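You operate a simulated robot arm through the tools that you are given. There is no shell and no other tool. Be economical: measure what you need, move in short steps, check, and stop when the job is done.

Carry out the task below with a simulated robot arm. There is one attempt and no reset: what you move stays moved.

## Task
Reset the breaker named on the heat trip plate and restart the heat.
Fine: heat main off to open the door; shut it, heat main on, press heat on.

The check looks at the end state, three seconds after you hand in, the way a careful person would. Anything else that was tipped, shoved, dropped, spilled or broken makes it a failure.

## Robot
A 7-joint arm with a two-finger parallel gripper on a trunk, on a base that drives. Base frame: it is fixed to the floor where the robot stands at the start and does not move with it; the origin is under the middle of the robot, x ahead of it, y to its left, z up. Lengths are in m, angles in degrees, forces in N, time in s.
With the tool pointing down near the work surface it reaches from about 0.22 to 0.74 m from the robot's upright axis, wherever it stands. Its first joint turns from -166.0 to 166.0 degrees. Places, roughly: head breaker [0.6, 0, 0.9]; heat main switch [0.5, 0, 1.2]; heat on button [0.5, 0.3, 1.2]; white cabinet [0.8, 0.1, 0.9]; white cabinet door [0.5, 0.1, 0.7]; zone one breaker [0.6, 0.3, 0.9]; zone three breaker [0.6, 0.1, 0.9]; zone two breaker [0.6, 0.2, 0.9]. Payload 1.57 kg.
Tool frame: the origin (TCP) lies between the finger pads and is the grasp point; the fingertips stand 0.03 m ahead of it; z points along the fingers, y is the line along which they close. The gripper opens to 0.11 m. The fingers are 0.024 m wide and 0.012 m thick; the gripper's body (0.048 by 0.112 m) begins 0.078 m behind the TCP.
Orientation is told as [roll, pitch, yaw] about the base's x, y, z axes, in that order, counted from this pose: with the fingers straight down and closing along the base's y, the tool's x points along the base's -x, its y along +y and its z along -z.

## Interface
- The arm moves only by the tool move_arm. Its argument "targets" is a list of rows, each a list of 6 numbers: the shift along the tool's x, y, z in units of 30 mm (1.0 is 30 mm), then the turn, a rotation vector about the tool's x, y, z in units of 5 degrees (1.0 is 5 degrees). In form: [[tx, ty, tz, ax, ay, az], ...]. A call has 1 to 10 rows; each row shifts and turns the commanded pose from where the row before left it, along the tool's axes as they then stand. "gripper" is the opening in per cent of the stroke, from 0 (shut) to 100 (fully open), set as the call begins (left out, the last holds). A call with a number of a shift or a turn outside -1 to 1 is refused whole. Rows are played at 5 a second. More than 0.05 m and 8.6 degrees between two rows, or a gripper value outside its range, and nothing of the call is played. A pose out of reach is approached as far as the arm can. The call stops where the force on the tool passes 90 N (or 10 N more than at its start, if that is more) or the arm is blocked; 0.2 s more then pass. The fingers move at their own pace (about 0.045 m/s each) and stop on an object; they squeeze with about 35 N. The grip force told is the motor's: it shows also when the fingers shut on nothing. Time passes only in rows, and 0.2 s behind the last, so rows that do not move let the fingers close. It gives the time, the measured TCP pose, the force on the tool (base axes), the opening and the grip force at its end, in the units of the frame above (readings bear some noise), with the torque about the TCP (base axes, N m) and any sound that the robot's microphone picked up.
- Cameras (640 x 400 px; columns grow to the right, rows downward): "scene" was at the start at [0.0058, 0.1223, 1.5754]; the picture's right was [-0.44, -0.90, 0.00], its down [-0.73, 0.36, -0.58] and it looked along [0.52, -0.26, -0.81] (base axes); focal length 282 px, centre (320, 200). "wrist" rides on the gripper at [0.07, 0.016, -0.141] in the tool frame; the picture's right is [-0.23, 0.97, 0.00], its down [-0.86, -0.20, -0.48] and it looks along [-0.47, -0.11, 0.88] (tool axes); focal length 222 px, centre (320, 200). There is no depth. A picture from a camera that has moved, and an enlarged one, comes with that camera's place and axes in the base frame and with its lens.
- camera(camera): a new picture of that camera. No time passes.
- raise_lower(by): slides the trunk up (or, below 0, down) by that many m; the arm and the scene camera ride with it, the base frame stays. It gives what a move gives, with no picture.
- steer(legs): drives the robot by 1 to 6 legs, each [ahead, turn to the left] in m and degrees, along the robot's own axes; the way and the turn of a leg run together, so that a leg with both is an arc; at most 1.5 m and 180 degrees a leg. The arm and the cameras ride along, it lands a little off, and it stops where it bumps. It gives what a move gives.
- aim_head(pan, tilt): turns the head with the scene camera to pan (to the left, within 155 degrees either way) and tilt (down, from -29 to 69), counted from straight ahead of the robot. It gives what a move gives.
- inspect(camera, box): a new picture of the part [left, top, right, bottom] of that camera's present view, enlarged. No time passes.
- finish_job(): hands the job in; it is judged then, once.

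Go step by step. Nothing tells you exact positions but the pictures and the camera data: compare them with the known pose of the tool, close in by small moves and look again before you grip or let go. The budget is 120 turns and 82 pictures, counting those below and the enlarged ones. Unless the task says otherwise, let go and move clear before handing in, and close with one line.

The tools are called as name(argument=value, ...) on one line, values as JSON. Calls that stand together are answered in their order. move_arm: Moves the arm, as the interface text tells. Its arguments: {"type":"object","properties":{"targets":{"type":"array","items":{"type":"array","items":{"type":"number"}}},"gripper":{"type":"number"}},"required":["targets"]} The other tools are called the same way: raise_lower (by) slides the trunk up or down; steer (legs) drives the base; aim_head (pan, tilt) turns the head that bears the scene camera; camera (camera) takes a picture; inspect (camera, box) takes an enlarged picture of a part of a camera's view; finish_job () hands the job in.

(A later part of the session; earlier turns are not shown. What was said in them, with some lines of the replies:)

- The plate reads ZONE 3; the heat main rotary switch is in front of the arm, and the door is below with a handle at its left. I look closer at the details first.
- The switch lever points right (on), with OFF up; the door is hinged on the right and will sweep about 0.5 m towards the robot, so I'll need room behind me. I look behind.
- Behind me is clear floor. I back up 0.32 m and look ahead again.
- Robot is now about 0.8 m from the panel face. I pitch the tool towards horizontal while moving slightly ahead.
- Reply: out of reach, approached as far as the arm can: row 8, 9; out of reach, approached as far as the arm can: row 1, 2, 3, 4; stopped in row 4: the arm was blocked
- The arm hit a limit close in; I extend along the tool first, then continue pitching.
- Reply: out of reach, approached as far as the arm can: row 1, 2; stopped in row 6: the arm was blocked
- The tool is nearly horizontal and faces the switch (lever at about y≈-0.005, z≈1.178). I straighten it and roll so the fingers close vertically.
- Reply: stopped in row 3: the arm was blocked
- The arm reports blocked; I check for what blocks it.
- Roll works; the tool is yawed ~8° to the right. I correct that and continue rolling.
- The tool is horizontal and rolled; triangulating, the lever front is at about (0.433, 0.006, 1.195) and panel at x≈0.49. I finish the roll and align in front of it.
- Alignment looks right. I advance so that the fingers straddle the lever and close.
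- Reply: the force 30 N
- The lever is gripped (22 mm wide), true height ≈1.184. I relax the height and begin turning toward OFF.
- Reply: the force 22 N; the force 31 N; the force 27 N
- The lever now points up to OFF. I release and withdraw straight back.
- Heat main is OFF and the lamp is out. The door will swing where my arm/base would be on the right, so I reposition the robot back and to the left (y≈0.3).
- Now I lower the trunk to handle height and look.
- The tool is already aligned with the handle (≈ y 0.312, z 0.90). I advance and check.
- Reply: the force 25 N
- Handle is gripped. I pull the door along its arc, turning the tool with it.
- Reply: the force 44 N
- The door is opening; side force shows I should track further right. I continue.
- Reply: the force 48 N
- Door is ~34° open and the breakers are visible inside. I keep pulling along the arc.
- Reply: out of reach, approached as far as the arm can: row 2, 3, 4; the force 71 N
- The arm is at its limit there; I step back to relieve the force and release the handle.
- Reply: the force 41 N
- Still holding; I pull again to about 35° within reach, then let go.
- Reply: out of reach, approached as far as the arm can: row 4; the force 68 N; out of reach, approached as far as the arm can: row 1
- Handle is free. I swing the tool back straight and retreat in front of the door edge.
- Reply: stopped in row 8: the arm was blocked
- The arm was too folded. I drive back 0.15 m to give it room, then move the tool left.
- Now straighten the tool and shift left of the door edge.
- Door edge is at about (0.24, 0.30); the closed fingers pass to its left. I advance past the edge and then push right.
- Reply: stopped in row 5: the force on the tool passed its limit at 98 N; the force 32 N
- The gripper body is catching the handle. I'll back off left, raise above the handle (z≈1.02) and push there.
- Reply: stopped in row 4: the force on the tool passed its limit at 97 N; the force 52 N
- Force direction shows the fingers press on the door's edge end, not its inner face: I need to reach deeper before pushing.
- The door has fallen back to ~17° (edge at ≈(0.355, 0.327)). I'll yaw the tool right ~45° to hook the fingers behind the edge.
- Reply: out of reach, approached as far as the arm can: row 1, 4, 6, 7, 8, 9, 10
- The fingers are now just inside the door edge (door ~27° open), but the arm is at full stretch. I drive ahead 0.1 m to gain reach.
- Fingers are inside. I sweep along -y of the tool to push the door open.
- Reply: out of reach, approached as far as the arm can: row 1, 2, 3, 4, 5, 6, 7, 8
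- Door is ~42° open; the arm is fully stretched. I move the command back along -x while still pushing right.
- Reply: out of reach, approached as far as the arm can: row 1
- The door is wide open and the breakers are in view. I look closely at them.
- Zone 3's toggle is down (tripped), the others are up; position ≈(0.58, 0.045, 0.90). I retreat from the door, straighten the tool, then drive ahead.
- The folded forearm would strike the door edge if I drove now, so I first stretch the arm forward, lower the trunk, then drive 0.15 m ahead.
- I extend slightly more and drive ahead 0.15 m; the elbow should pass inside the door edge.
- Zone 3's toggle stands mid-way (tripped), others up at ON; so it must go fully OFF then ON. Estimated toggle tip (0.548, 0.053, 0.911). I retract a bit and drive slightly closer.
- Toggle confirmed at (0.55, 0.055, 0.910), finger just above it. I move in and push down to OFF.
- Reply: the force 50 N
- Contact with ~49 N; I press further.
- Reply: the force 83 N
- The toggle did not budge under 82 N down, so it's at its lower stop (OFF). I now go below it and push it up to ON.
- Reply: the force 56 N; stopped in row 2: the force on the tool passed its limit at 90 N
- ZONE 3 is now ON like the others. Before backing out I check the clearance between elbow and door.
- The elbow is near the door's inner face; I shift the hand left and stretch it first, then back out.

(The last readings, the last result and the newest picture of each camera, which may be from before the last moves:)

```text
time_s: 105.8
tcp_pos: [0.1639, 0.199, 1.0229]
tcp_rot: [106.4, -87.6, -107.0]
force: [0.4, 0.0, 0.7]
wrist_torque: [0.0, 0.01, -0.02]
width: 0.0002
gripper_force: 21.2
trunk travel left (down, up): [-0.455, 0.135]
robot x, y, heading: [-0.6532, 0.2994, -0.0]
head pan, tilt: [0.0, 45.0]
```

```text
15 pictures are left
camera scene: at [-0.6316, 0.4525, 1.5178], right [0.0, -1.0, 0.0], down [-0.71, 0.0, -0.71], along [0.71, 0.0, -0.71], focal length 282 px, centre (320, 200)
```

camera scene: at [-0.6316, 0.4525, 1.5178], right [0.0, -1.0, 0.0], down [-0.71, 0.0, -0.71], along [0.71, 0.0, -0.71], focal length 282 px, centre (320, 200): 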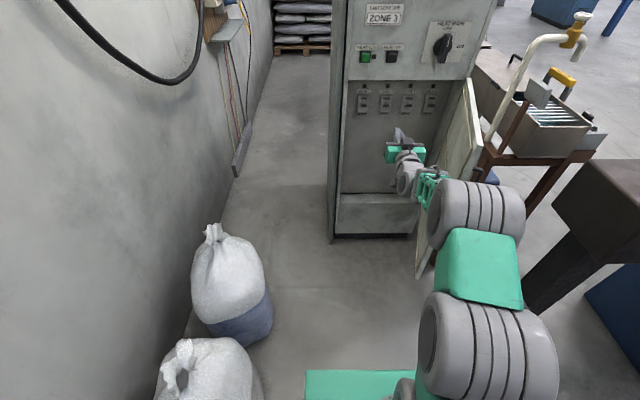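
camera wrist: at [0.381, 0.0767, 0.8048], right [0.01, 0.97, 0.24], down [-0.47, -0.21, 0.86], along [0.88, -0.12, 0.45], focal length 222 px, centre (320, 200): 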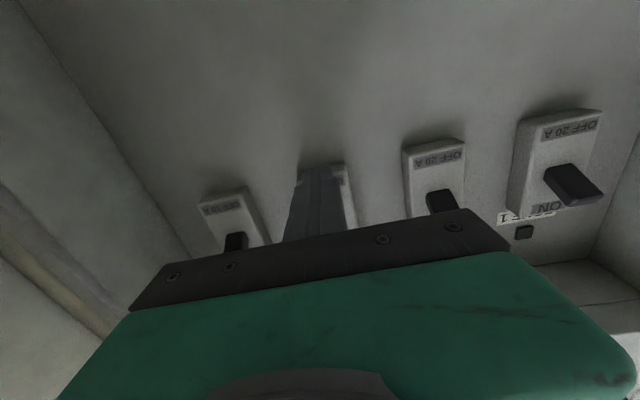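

All clear. I back up 0.2 m and bring the closed fingers to the right, to reach the outer side of the door edge (above the handle).

steer(legs=[[-0.2, 0]])

move_arm(targets=[[0, -0.7, -0.7, 0, 0, 0], [0, -0.9, -0.7, 0, 0, 0], [0, -1, 0, 0, 0, 0], [0, -1, 0, 0, 0, 0], [0, -1, 0, 0, 0, 0], [0, -1, 0, 0, 0, 0], [0, -1, 0, 0, 0, 0], [0, -1, 0, 0, 0, 0], [0, -1, 0, 0, 0, 0], [0, -0.9, 0, 0, 0, 0]])

camera(camera="wrist")

camera(camera="scene")

```text
time_s: 107.4
tcp_pos: [-0.0387, 0.1997, 1.0221]
tcp_rot: [107.1, -87.7, -107.7]
force: [0.6, 0.9, -0.9]
wrist_torque: [0.02, 0.0, -0.03]
width: 0.0002
gripper_force: 21.4
trunk travel left (down, up): [-0.455, 0.135]
robot x, y, heading: [-0.8564, 0.2978, 0.2]
head pan, tilt: [0.0, 45.0]
```

```text
time_s: 109.6
tcp_pos: [-0.0826, -0.0853, 1.0098]
tcp_rot: [106.5, -87.7, -106.8]
force: [0.9, -0.4, 0.1]
wrist_torque: [0.02, -0.01, -0.03]
width: 0.0
gripper_force: 21.6
trunk travel left (down, up): [-0.455, 0.135]
robot x, y, heading: [-0.8559, 0.2958, -0.1]
head pan, tilt: [0.0, 45.0]
```

```text
14 pictures are left
camera wrist: at [-0.2229, -0.0645, 0.9394], right [0.0, 0.96, 0.27], down [-0.49, -0.23, 0.84], along [0.87, -0.13, 0.47], focal length 222 px, centre (320, 200)
```

wrist: 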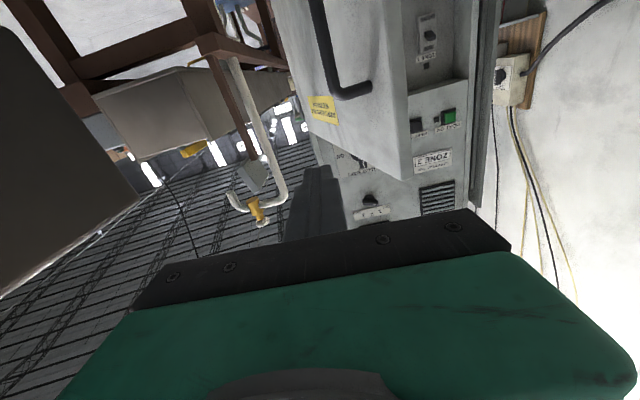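

```text
13 pictures are left
camera scene: at [-0.8336, 0.4525, 1.5179], right [0.0, -1.0, 0.0], down [-0.71, 0.0, -0.71], along [0.71, 0.0, -0.71], focal length 282 px, centre (320, 200)
```

scene: 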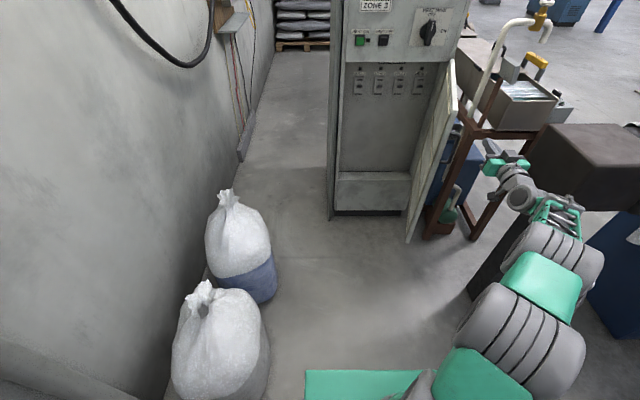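

The door edge is at about (-0.01, 0.02); the fingers are to its right. I raise slightly, drive 0.12 m ahead to get beside the outer face, then push left.

raise_lower(by=0.025)

steer(legs=[[0.12, 0]])

move_arm(targets=[[0, 0.7, 0, 0, 0, 0], [0, 0.7, 0, 0, 0, 0], [0, 0.7, 0, 0, 0, 0], [0, 0.7, 0, 0, 0, 0], [0, 0.7, 0, 0, 0, 0], [0, 0.7, 0, 0, 0, 0]])

camera(camera="scene")

```text
time_s: 110.3
tcp_pos: [-0.0829, -0.0834, 1.0345]
tcp_rot: [106.4, -87.7, -107.0]
force: [0.3, -0.2, 0.1]
wrist_torque: [-0.01, 0.03, -0.01]
width: 0.0
gripper_force: 21.3
trunk travel left (down, up): [-0.48, 0.11]
robot x, y, heading: [-0.8526, 0.2978, 0.2]
head pan, tilt: [0.0, 45.0]
```

```text
time_s: 111.6
tcp_pos: [0.0371, -0.0816, 1.0339]
tcp_rot: [106.6, -87.6, -106.8]
force: [-0.2, -0.2, 0.2]
wrist_torque: [0.06, 0.0, 0.0]
width: 0.0
gripper_force: 22.1
trunk travel left (down, up): [-0.48, 0.11]
robot x, y, heading: [-0.7391, 0.2984, 0.0]
head pan, tilt: [0.0, 45.0]
```

```text
time_s: 113.0
tcp_pos: [0.0375, 0.0449, 1.0404]
tcp_rot: [107.9, -87.8, -108.2]
force: [0.3, 1.2, -0.5]
wrist_torque: [-0.01, -0.01, -0.02]
width: 0.0
gripper_force: 21.3
trunk travel left (down, up): [-0.48, 0.11]
robot x, y, heading: [-0.7329, 0.2989, 0.2]
head pan, tilt: [0.0, 45.0]
```

```text
12 pictures are left
camera scene: at [-0.7152, 0.4529, 1.5429], right [0.0, -1.0, 0.0], down [-0.71, 0.0, -0.71], along [0.71, 0.0, -0.71], focal length 282 px, centre (320, 200)
```

scene: 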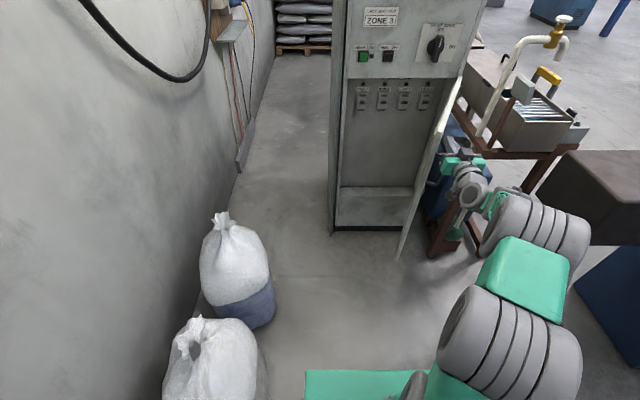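

The door is moving. I keep pushing left and forward along the arc.

move_arm(targets=[[0, 0.8, 0.2, 0, 0, 0], [0, 0.8, 0.3, 0, 0, 0], [0, 0.8, 0.4, 0, 0, 0], [0, 0.8, 0.5, 0, 0, 0], [0, 0.7, 0.7, 0, 0, 0], [0, 0.6, 0.8, 0, 0, 0], [0, 0.5, 0.9, 0, 0, 0]])

camera(camera="scene")

```text
time_s: 114.6
tcp_pos: [0.1539, 0.1937, 1.0469]
tcp_rot: [106.1, -87.6, -106.6]
force: [0.5, -0.1, -0.6]
wrist_torque: [0.0, 0.01, 0.0]
width: 0.0
gripper_force: 21.5
trunk travel left (down, up): [-0.48, 0.11]
robot x, y, heading: [-0.7379, 0.2951, 0.2]
head pan, tilt: [0.0, 45.0]
```

```text
11 pictures are left
camera scene: at [-0.715, 0.453, 1.5429], right [0.0, -1.0, 0.0], down [-0.71, 0.0, -0.71], along [0.71, 0.0, -0.71], focal length 282 px, centre (320, 200)
```

scene: 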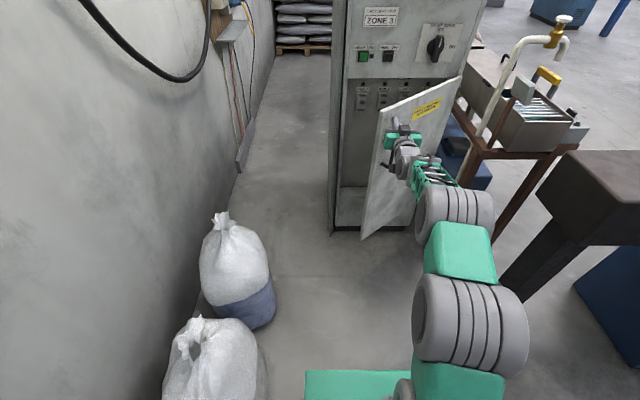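

Door is ~35° open with my fingertips on its outer face; driving forward will push it closed.

move_arm(targets=[[0.5, 0.4, 0, 0, 0, 0]])

steer(legs=[[0.26, 0]])

camera(camera="scene")

```text
time_s: 115.0
tcp_pos: [0.1534, 0.2064, 1.0331]
tcp_rot: [107.3, -87.7, -107.7]
force: [-0.4, 0.5, -0.7]
wrist_torque: [0.01, -0.03, 0.0]
width: 0.0
gripper_force: 21.1
trunk travel left (down, up): [-0.48, 0.11]
robot x, y, heading: [-0.7371, 0.2985, -0.3]
head pan, tilt: [0.0, 45.0]
```

```text
time_s: 116.9
tcp_pos: [0.4183, 0.2068, 1.0319]
tcp_rot: [106.4, -87.6, -106.7]
force: [-0.4, 0.2, 0.3]
wrist_torque: [-0.02, 0.03, -0.03]
width: 0.0
gripper_force: 21.4
trunk travel left (down, up): [-0.48, 0.11]
robot x, y, heading: [-0.473, 0.2975, 0.3]
head pan, tilt: [0.0, 45.0]
```

```text
10 pictures are left
camera scene: at [-0.4516, 0.4534, 1.5429], right [0.0, -1.0, 0.0], down [-0.71, 0.0, -0.71], along [0.71, 0.0, -0.71], focal length 282 px, centre (320, 200)
```

scene: 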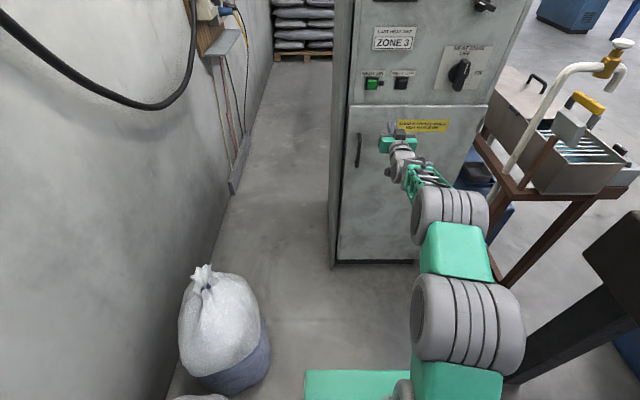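

Nearly closed; I push the last bit with the arm until firm contact.

move_arm(targets=[[0, 0, 0.5, 0, 0, 0], [0, 0, 0.5, 0, 0, 0], [0, 0, 0.4, 0, 0, 0], [0, 0, 0.4, 0, 0, 0]])

```text
time_s: 117.8
tcp_pos: [0.4498, 0.2056, 1.0326]
tcp_rot: [100.7, -87.6, -100.9]
force: [-85.5, 8.1, 14.3]
wrist_torque: [-0.26, 0.54, 0.39]
width: 0.0
gripper_force: 21.1
trunk travel left (down, up): [-0.48, 0.11]
robot x, y, heading: [-0.4757, 0.2997, -0.1]
head pan, tilt: [0.0, 45.0]
stopped in row 4: the force on the tool passed its limit at 99 N (the readings are from after the stop); the commanded pose is now the measured one
```

The door is shut firmly (99 N peak). Now to the heat main: retreat, go up and right in front of the lever.

move_arm(targets=[[0, 0, -1, 0, 0, 0], [0, 0, -1, 0, 0, 0], [0, 0, -1, 0, 0, 0], [0, 0, -1, 0, 0, 0], [-0.7, -0.8, 0, 0, 0, 0], [-0.7, -0.8, 0, 0, 0, 0], [0, -1, 0, 0, 0, 0], [0, -1, 0, 0, 0, 0], [0, -1, 0, 0, 0, 0], [0, -1, 0, 0, 0, 0]], gripper=70)

raise_lower(by=0.105)

steer(legs=[[0.08, 0]])

camera(camera="wrist")

```text
time_s: 120.0
tcp_pos: [0.3404, 0.0353, 1.0595]
tcp_rot: [83.3, -87.6, -83.7]
force: [0.4, -0.3, -0.8]
wrist_torque: [-0.03, 0.03, -0.01]
width: 0.0768
gripper_force: 0.0
trunk travel left (down, up): [-0.48, 0.11]
robot x, y, heading: [-0.4753, 0.3015, 0.1]
head pan, tilt: [0.0, 45.0]
```

```text
time_s: 121.4
tcp_pos: [0.3407, 0.035, 1.1633]
tcp_rot: [83.1, -87.8, -83.4]
force: [-0.1, 0.5, 0.1]
wrist_torque: [-0.02, -0.01, -0.02]
width: 0.0769
gripper_force: 0.0
trunk travel left (down, up): [-0.585, 0.005]
robot x, y, heading: [-0.4749, 0.3002, 0.3]
head pan, tilt: [0.0, 45.0]
```

```text
time_s: 122.4
tcp_pos: [0.4218, 0.0364, 1.1626]
tcp_rot: [82.0, -87.6, -82.4]
force: [0.7, 0.1, -0.6]
wrist_torque: [0.01, -0.01, 0.02]
width: 0.0769
gripper_force: 0.0
trunk travel left (down, up): [-0.585, 0.005]
robot x, y, heading: [-0.3961, 0.2986, 0.0]
head pan, tilt: [0.0, 45.0]
```

```text
9 pictures are left
camera wrist: at [0.2796, 0.0553, 1.0953], right [0.01, 0.96, 0.27], down [-0.47, -0.23, 0.85], along [0.88, -0.13, 0.46], focal length 222 px, centre (320, 200)
```

wrist: 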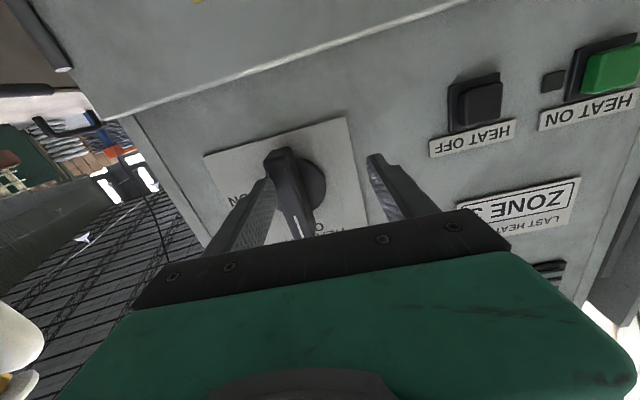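

The lever is between the fingers but off-centre. I centre on the axis (y≈0.003, z≈1.177), advance and grip.

move_arm(targets=[[-0.2, -0.5, 0, 0, 0, 0], [-0.25, -0.6, 0, 0, 0, 0], [0, 0, 0.5, 0, 0, 0], [0, 0, 0.45, 0, 0, 0]])

move_arm(targets=[[0, 0, 0, 0, 0, 0], [0, 0, 0, 0, 0, 0], [0, 0, 0, 0, 0, 0], [0, 0, 0, 0, 0, 0], [0, 0, 0, 0, 0, 0]], gripper=0)

camera(camera="wrist")

```text
time_s: 123.4
tcp_pos: [0.4476, 0.0021, 1.1769]
tcp_rot: [82.2, -87.6, -82.6]
force: [-0.8, 0.3, 0.6]
wrist_torque: [-0.02, 0.01, 0.01]
width: 0.0769
gripper_force: 0.0
trunk travel left (down, up): [-0.585, 0.005]
robot x, y, heading: [-0.3974, 0.2975, 0.1]
head pan, tilt: [0.0, 45.0]
```

```text
time_s: 124.6
tcp_pos: [0.4487, 0.0028, 1.1759]
tcp_rot: [83.0, -87.6, -83.3]
force: [0.3, -1.0, -0.8]
wrist_torque: [-0.03, -0.04, 0.62]
width: 0.0222
gripper_force: 30.1
trunk travel left (down, up): [-0.585, 0.005]
robot x, y, heading: [-0.3973, 0.297, 0.4]
head pan, tilt: [0.0, 45.0]
```

```text
8 pictures are left
camera wrist: at [0.3069, 0.0219, 1.1079], right [0.01, 0.96, 0.27], down [-0.48, -0.23, 0.85], along [0.88, -0.13, 0.46], focal length 222 px, centre (320, 200)
```

wrist: 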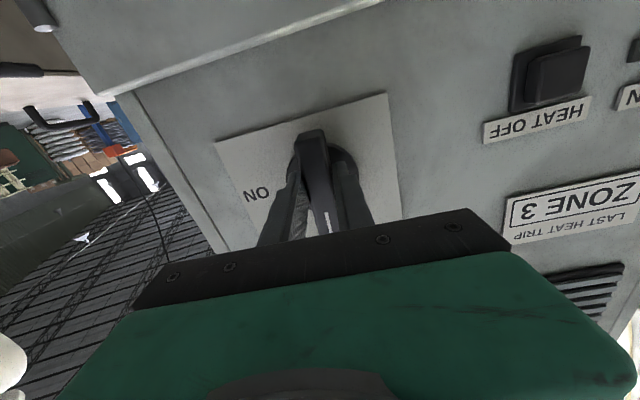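

Gripped, same geometry as before. I turn the lever toward ON (+z turn) in stages.

move_arm(targets=[[0, 0, 0, 0, 0, 0.8], [0, 0, 0, 0, 0, 0.8], [0, 0, 0, 0, 0, 0.8], [0, 0, 0, 0, 0, 0.8], [0, 0, 0, 0, 0, 0.8], [0, 0, 0, 0, 0, 0.8], [0, 0, 0, 0, 0, 0.8]])

```text
time_s: 126.2
tcp_pos: [0.4482, 0.0053, 1.177]
tcp_rot: [89.6, -59.6, -89.8]
force: [-6.7, 17.1, 0.1]
wrist_torque: [-0.17, 0.37, 1.5]
width: 0.0218
gripper_force: 35.0
trunk travel left (down, up): [-0.585, 0.005]
robot x, y, heading: [-0.3953, 0.298, 0.6]
head pan, tilt: [0.0, 45.0]
```

move_arm(targets=[[0.05, 0.13, 0, 0, 0, 0.8], [0, 0, 0, 0, 0, 0.8], [0, 0, 0, 0, 0, 0.8], [0, 0, 0, 0, 0, 0.8], [0, 0, 0, 0, 0, 0.8], [0, 0, 0, 0, 0, 0.8], [0, 0, 0, 0, 0, 0.8]])

```text
time_s: 127.8
tcp_pos: [0.4485, 0.0094, 1.1815]
tcp_rot: [89.8, -31.7, -90.1]
force: [-2.7, 12.8, 5.4]
wrist_torque: [-0.04, -0.19, 1.34]
width: 0.0219
gripper_force: 34.7
trunk travel left (down, up): [-0.585, 0.005]
robot x, y, heading: [-0.3982, 0.2988, 0.1]
head pan, tilt: [0.0, 45.0]
```

move_arm(targets=[[0.06, 0.15, 0, 0, 0, 0.8], [0, 0, 0, 0, 0, 0.8], [0, 0, 0, 0, 0, 0.8], [0, 0, 0, 0, 0, 0.8], [0, 0, 0, 0, 0, 0.8], [0, 0, 0, 0, 0, 0.8], [0, 0, 0, 0, 0, 0.8], [0, 0, 0, 0, 0, 0.8]])

camera(camera="wrist")

```text
time_s: 129.6
tcp_pos: [0.4486, 0.0111, 1.1824]
tcp_rot: [90.1, 0.2, -90.4]
force: [13.5, 0.8, 25.5]
wrist_torque: [-0.55, 0.17, 0.1]
width: 0.0216
gripper_force: 34.9
trunk travel left (down, up): [-0.585, 0.005]
robot x, y, heading: [-0.3954, 0.2998, 0.1]
head pan, tilt: [0.0, 45.0]
```

```text
7 pictures are left
camera wrist: at [0.3075, 0.0811, 1.2011], right [0.0, -0.23, 0.97], down [-0.48, -0.85, -0.2], along [0.88, -0.47, -0.11], focal length 222 px, centre (320, 200)
```

wrist: 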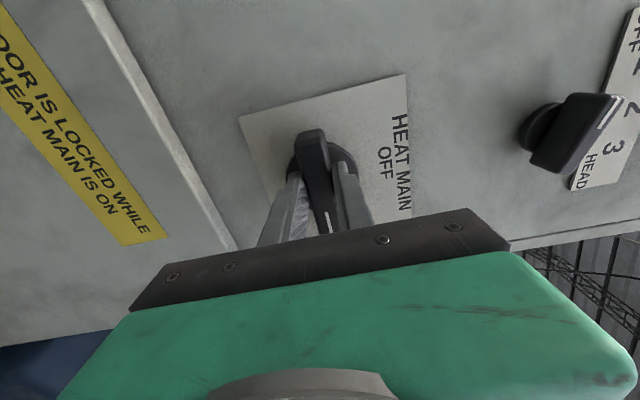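

The lever is back at ON. I nudge it home, release, withdraw, close the fingers and move toward the HEAT ON button.

move_arm(targets=[[0, 0, 0, 0, 0, 0.5], [0, 0, 0, 0, 0, 0]])

move_arm(targets=[[0, 0, 0, 0, 0, 0], [0, 0, 0, 0, 0, 0], [0, 0, 0, 0, 0, 0], [0, 0, 0, 0, 0, 0], [0, 0, -1, 0, 0, 0], [0, 0, -1, 0, 0, 0], [0, 0, -1, 0, 0, 0]], gripper=70)

move_arm(targets=[[1, -0.2, 0, 0, 0, 0], [1, -0.2, 0, 0, 0, 0], [1, -0.2, 0, 0, 0, 0], [1, -0.2, 0, 0, 0, 0], [1, 0, 0, 0, 0, 0], [1, 0, 0, 0, 0, 0], [1, 0, 0, 0, 0, 0], [1, 0, 0, 0, 0, 0], [0.8, 0, 0, 0, 0, 0]], gripper=0)

camera(camera="wrist")

inspect(camera="scene", box=[320, 20, 520, 145])

```text
time_s: 130.2
tcp_pos: [0.448, 0.0112, 1.1843]
tcp_rot: [90.2, 2.6, -90.3]
force: [12.4, 0.8, 26.0]
wrist_torque: [-1.07, 0.16, -0.34]
width: 0.0226
gripper_force: 35.5
trunk travel left (down, up): [-0.585, 0.005]
robot x, y, heading: [-0.3945, 0.2964, 0.3]
head pan, tilt: [0.0, 45.0]
```

```text
time_s: 131.8
tcp_pos: [0.3582, 0.0114, 1.1806]
tcp_rot: [89.6, 2.8, -90.3]
force: [0.1, -0.5, 0.3]
wrist_torque: [-0.03, 0.0, 0.0]
width: 0.077
gripper_force: 0.1
trunk travel left (down, up): [-0.585, 0.005]
robot x, y, heading: [-0.3941, 0.3009, 0.3]
head pan, tilt: [0.0, 45.0]
```

```text
time_s: 133.8
tcp_pos: [0.3594, 0.2771, 1.1699]
tcp_rot: [89.7, 2.8, -90.4]
force: [-0.1, -0.9, -0.4]
wrist_torque: [0.01, -0.02, 0.0]
width: 0.0
gripper_force: 20.9
trunk travel left (down, up): [-0.585, 0.005]
robot x, y, heading: [-0.3933, 0.2998, -0.1]
head pan, tilt: [0.0, 45.0]
```

```text
6 pictures are left
camera wrist: at [0.2182, 0.3462, 1.1907], right [0.0, -0.27, 0.96], down [-0.48, -0.84, -0.24], along [0.87, -0.47, -0.14], focal length 222 px, centre (320, 200)
```

wrist: 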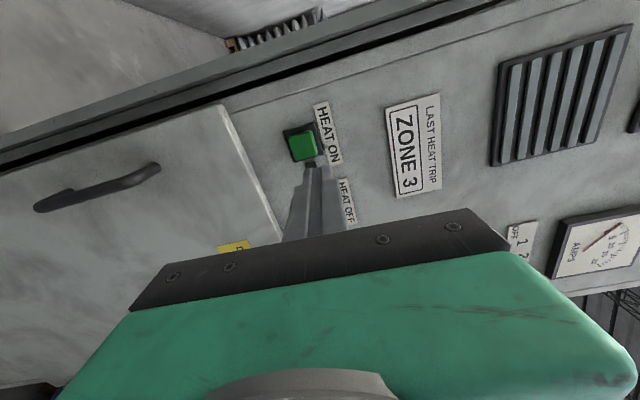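

```text
3.20 times, centred on (420, 82) of scene
camera zoom: at [-0.3736, 0.4541, 1.6478], right [0.0, -1.0, 0.0], down [-0.71, 0.0, -0.71], along [0.71, 0.0, -0.71], focal length 902 px, centre (0, 576)
```

zoom: 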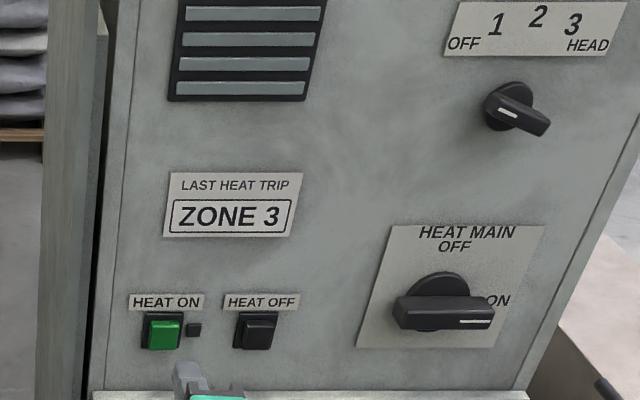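

The lever reads ON; the button is at about (0.475, 0.284, 1.154). I align and press.

move_arm(targets=[[0.23, -0.53, 0, 0, 0, 0], [0, 0, 0.9, 0, 0, 0], [0, 0, 0.9, 0, 0, 0], [0, 0, 0.6, 0, 0, 0], [0, 0, 0.3, 0, 0, 0], [0, 0, 0.3, 0, 0, 0]])

inspect(camera="scene", box=[340, 90, 420, 140])

```text
time_s: 135.2
tcp_pos: [0.4492, 0.2828, 1.1531]
tcp_rot: [89.6, 2.9, -90.3]
force: [-0.2, -0.5, 0.2]
wrist_torque: [-0.02, -0.02, -0.02]
width: 0.0
gripper_force: 21.0
trunk travel left (down, up): [-0.585, 0.005]
robot x, y, heading: [-0.3966, 0.2989, 0.4]
head pan, tilt: [0.0, 45.0]
```

```text
8.00 times, centred on (380, 115) of scene
camera zoom: at [-0.3734, 0.4538, 1.6479], right [0.0, -1.0, 0.0], down [-0.71, 0.0, -0.71], along [0.71, 0.0, -0.71], focal length 2255 px, centre (-160, 880)
```

zoom: 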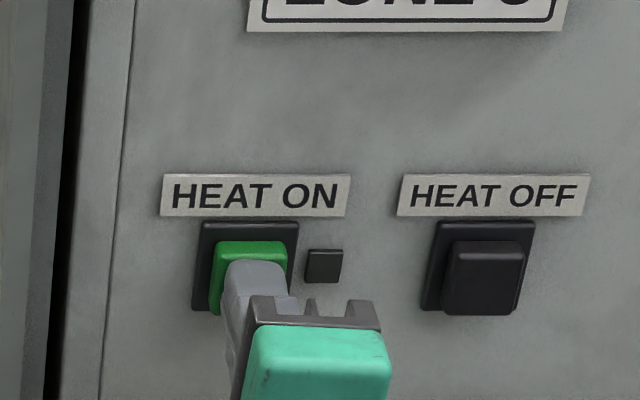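

The finger is right on the green button; I press in.

move_arm(targets=[[0, 0, 0.25, 0, 0, 0], [0, 0, 0.25, 0, 0, 0], [0, 0, 0.25, 0, 0, 0], [0, 0, 0.25, 0, 0, 0], [0, 0, 0, 0, 0, 0]])

inspect(camera="scene", box=[340, 90, 420, 140])

```text
time_s: 136.5
tcp_pos: [0.4656, 0.2828, 1.1538]
tcp_rot: [89.7, 2.9, -90.4]
force: [-73.3, 0.9, 9.8]
wrist_torque: [-0.17, -0.4, 0.39]
width: 0.0
gripper_force: 21.6
trunk travel left (down, up): [-0.585, 0.005]
robot x, y, heading: [-0.3954, 0.3016, 0.2]
head pan, tilt: [0.0, 45.0]
heard: click
stopped in row 5: the force on the tool passed its limit at 91 N (the readings are from after the stop); the commanded pose is now the measured one
```

```text
8.00 times, centred on (380, 115) of scene
camera zoom: at [-0.3901, 0.454, 1.6484], right [0.0, -1.0, 0.0], down [-0.7, 0.0, -0.71], along [0.71, 0.0, -0.7], focal length 2255 px, centre (-160, 880)
```

zoom: 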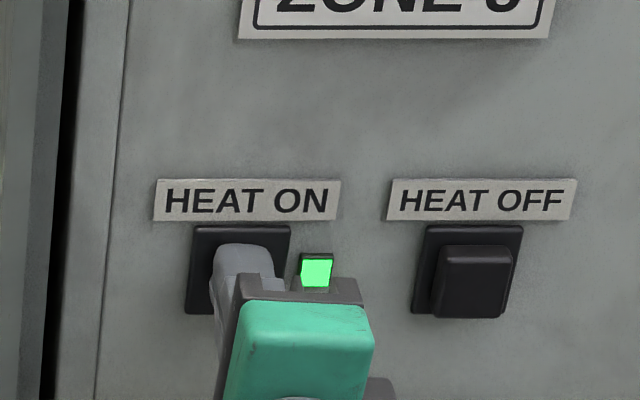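

A click and the lamp is lit. I back away and check the whole panel.

move_arm(targets=[[0, 0, -0.8, 0, 0, 0], [0, 0, -1, 0, 0, 0], [0, 0, -1, 0, 0, 0], [0, 0, -1, 0, 0, 0], [0, 0, -1, 0, 0, 0]])

aim_head(pan=-8, tilt=38)

camera(camera="scene")

```text
time_s: 137.7
tcp_pos: [0.3345, 0.2825, 1.1483]
tcp_rot: [89.2, 2.9, -90.4]
force: [-0.1, 0.9, 0.2]
wrist_torque: [-0.01, -0.02, 0.0]
width: 0.0
gripper_force: 21.2
trunk travel left (down, up): [-0.585, 0.005]
robot x, y, heading: [-0.3945, 0.3035, -0.0]
head pan, tilt: [0.0, 45.0]
```

```text
time_s: 138.3
tcp_pos: [0.3356, 0.2822, 1.1475]
tcp_rot: [89.2, 2.9, -90.4]
force: [0.9, 0.1, 0.2]
wrist_torque: [-0.02, 0.0, -0.02]
width: 0.0
gripper_force: 21.2
trunk travel left (down, up): [-0.585, 0.005]
robot x, y, heading: [-0.3925, 0.2983, -0.0]
head pan, tilt: [-8.0, 38.0]
```

```text
2 pictures are left
camera scene: at [-0.3704, 0.4418, 1.6581], right [-0.14, -0.99, 0.0], down [-0.61, 0.08, -0.79], along [0.78, -0.11, -0.62], focal length 282 px, centre (320, 200)
```

scene: 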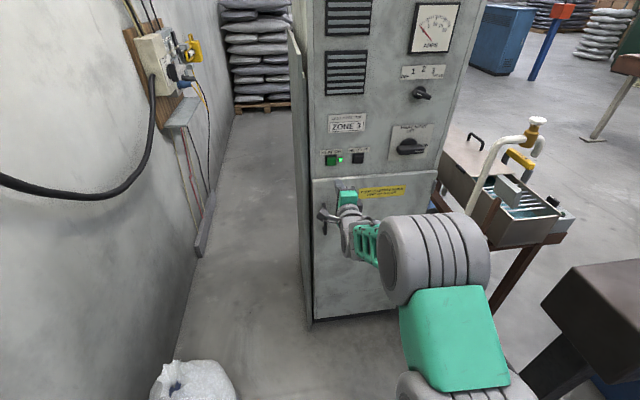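

The lamp stays lit, the main is at ON, the door is shut, and nothing else has been moved. I hand in.

finish_job()

```text
The job is handed in.
```

I put the zone 3 breaker back to ON, shut the door, set heat main to ON and pressed heat on; the button clicked and its lamp is lit. Pressing the breaker down to OFF first (about 80 N) did not move it. It then went up to ON and was still there when I checked before closing the door.
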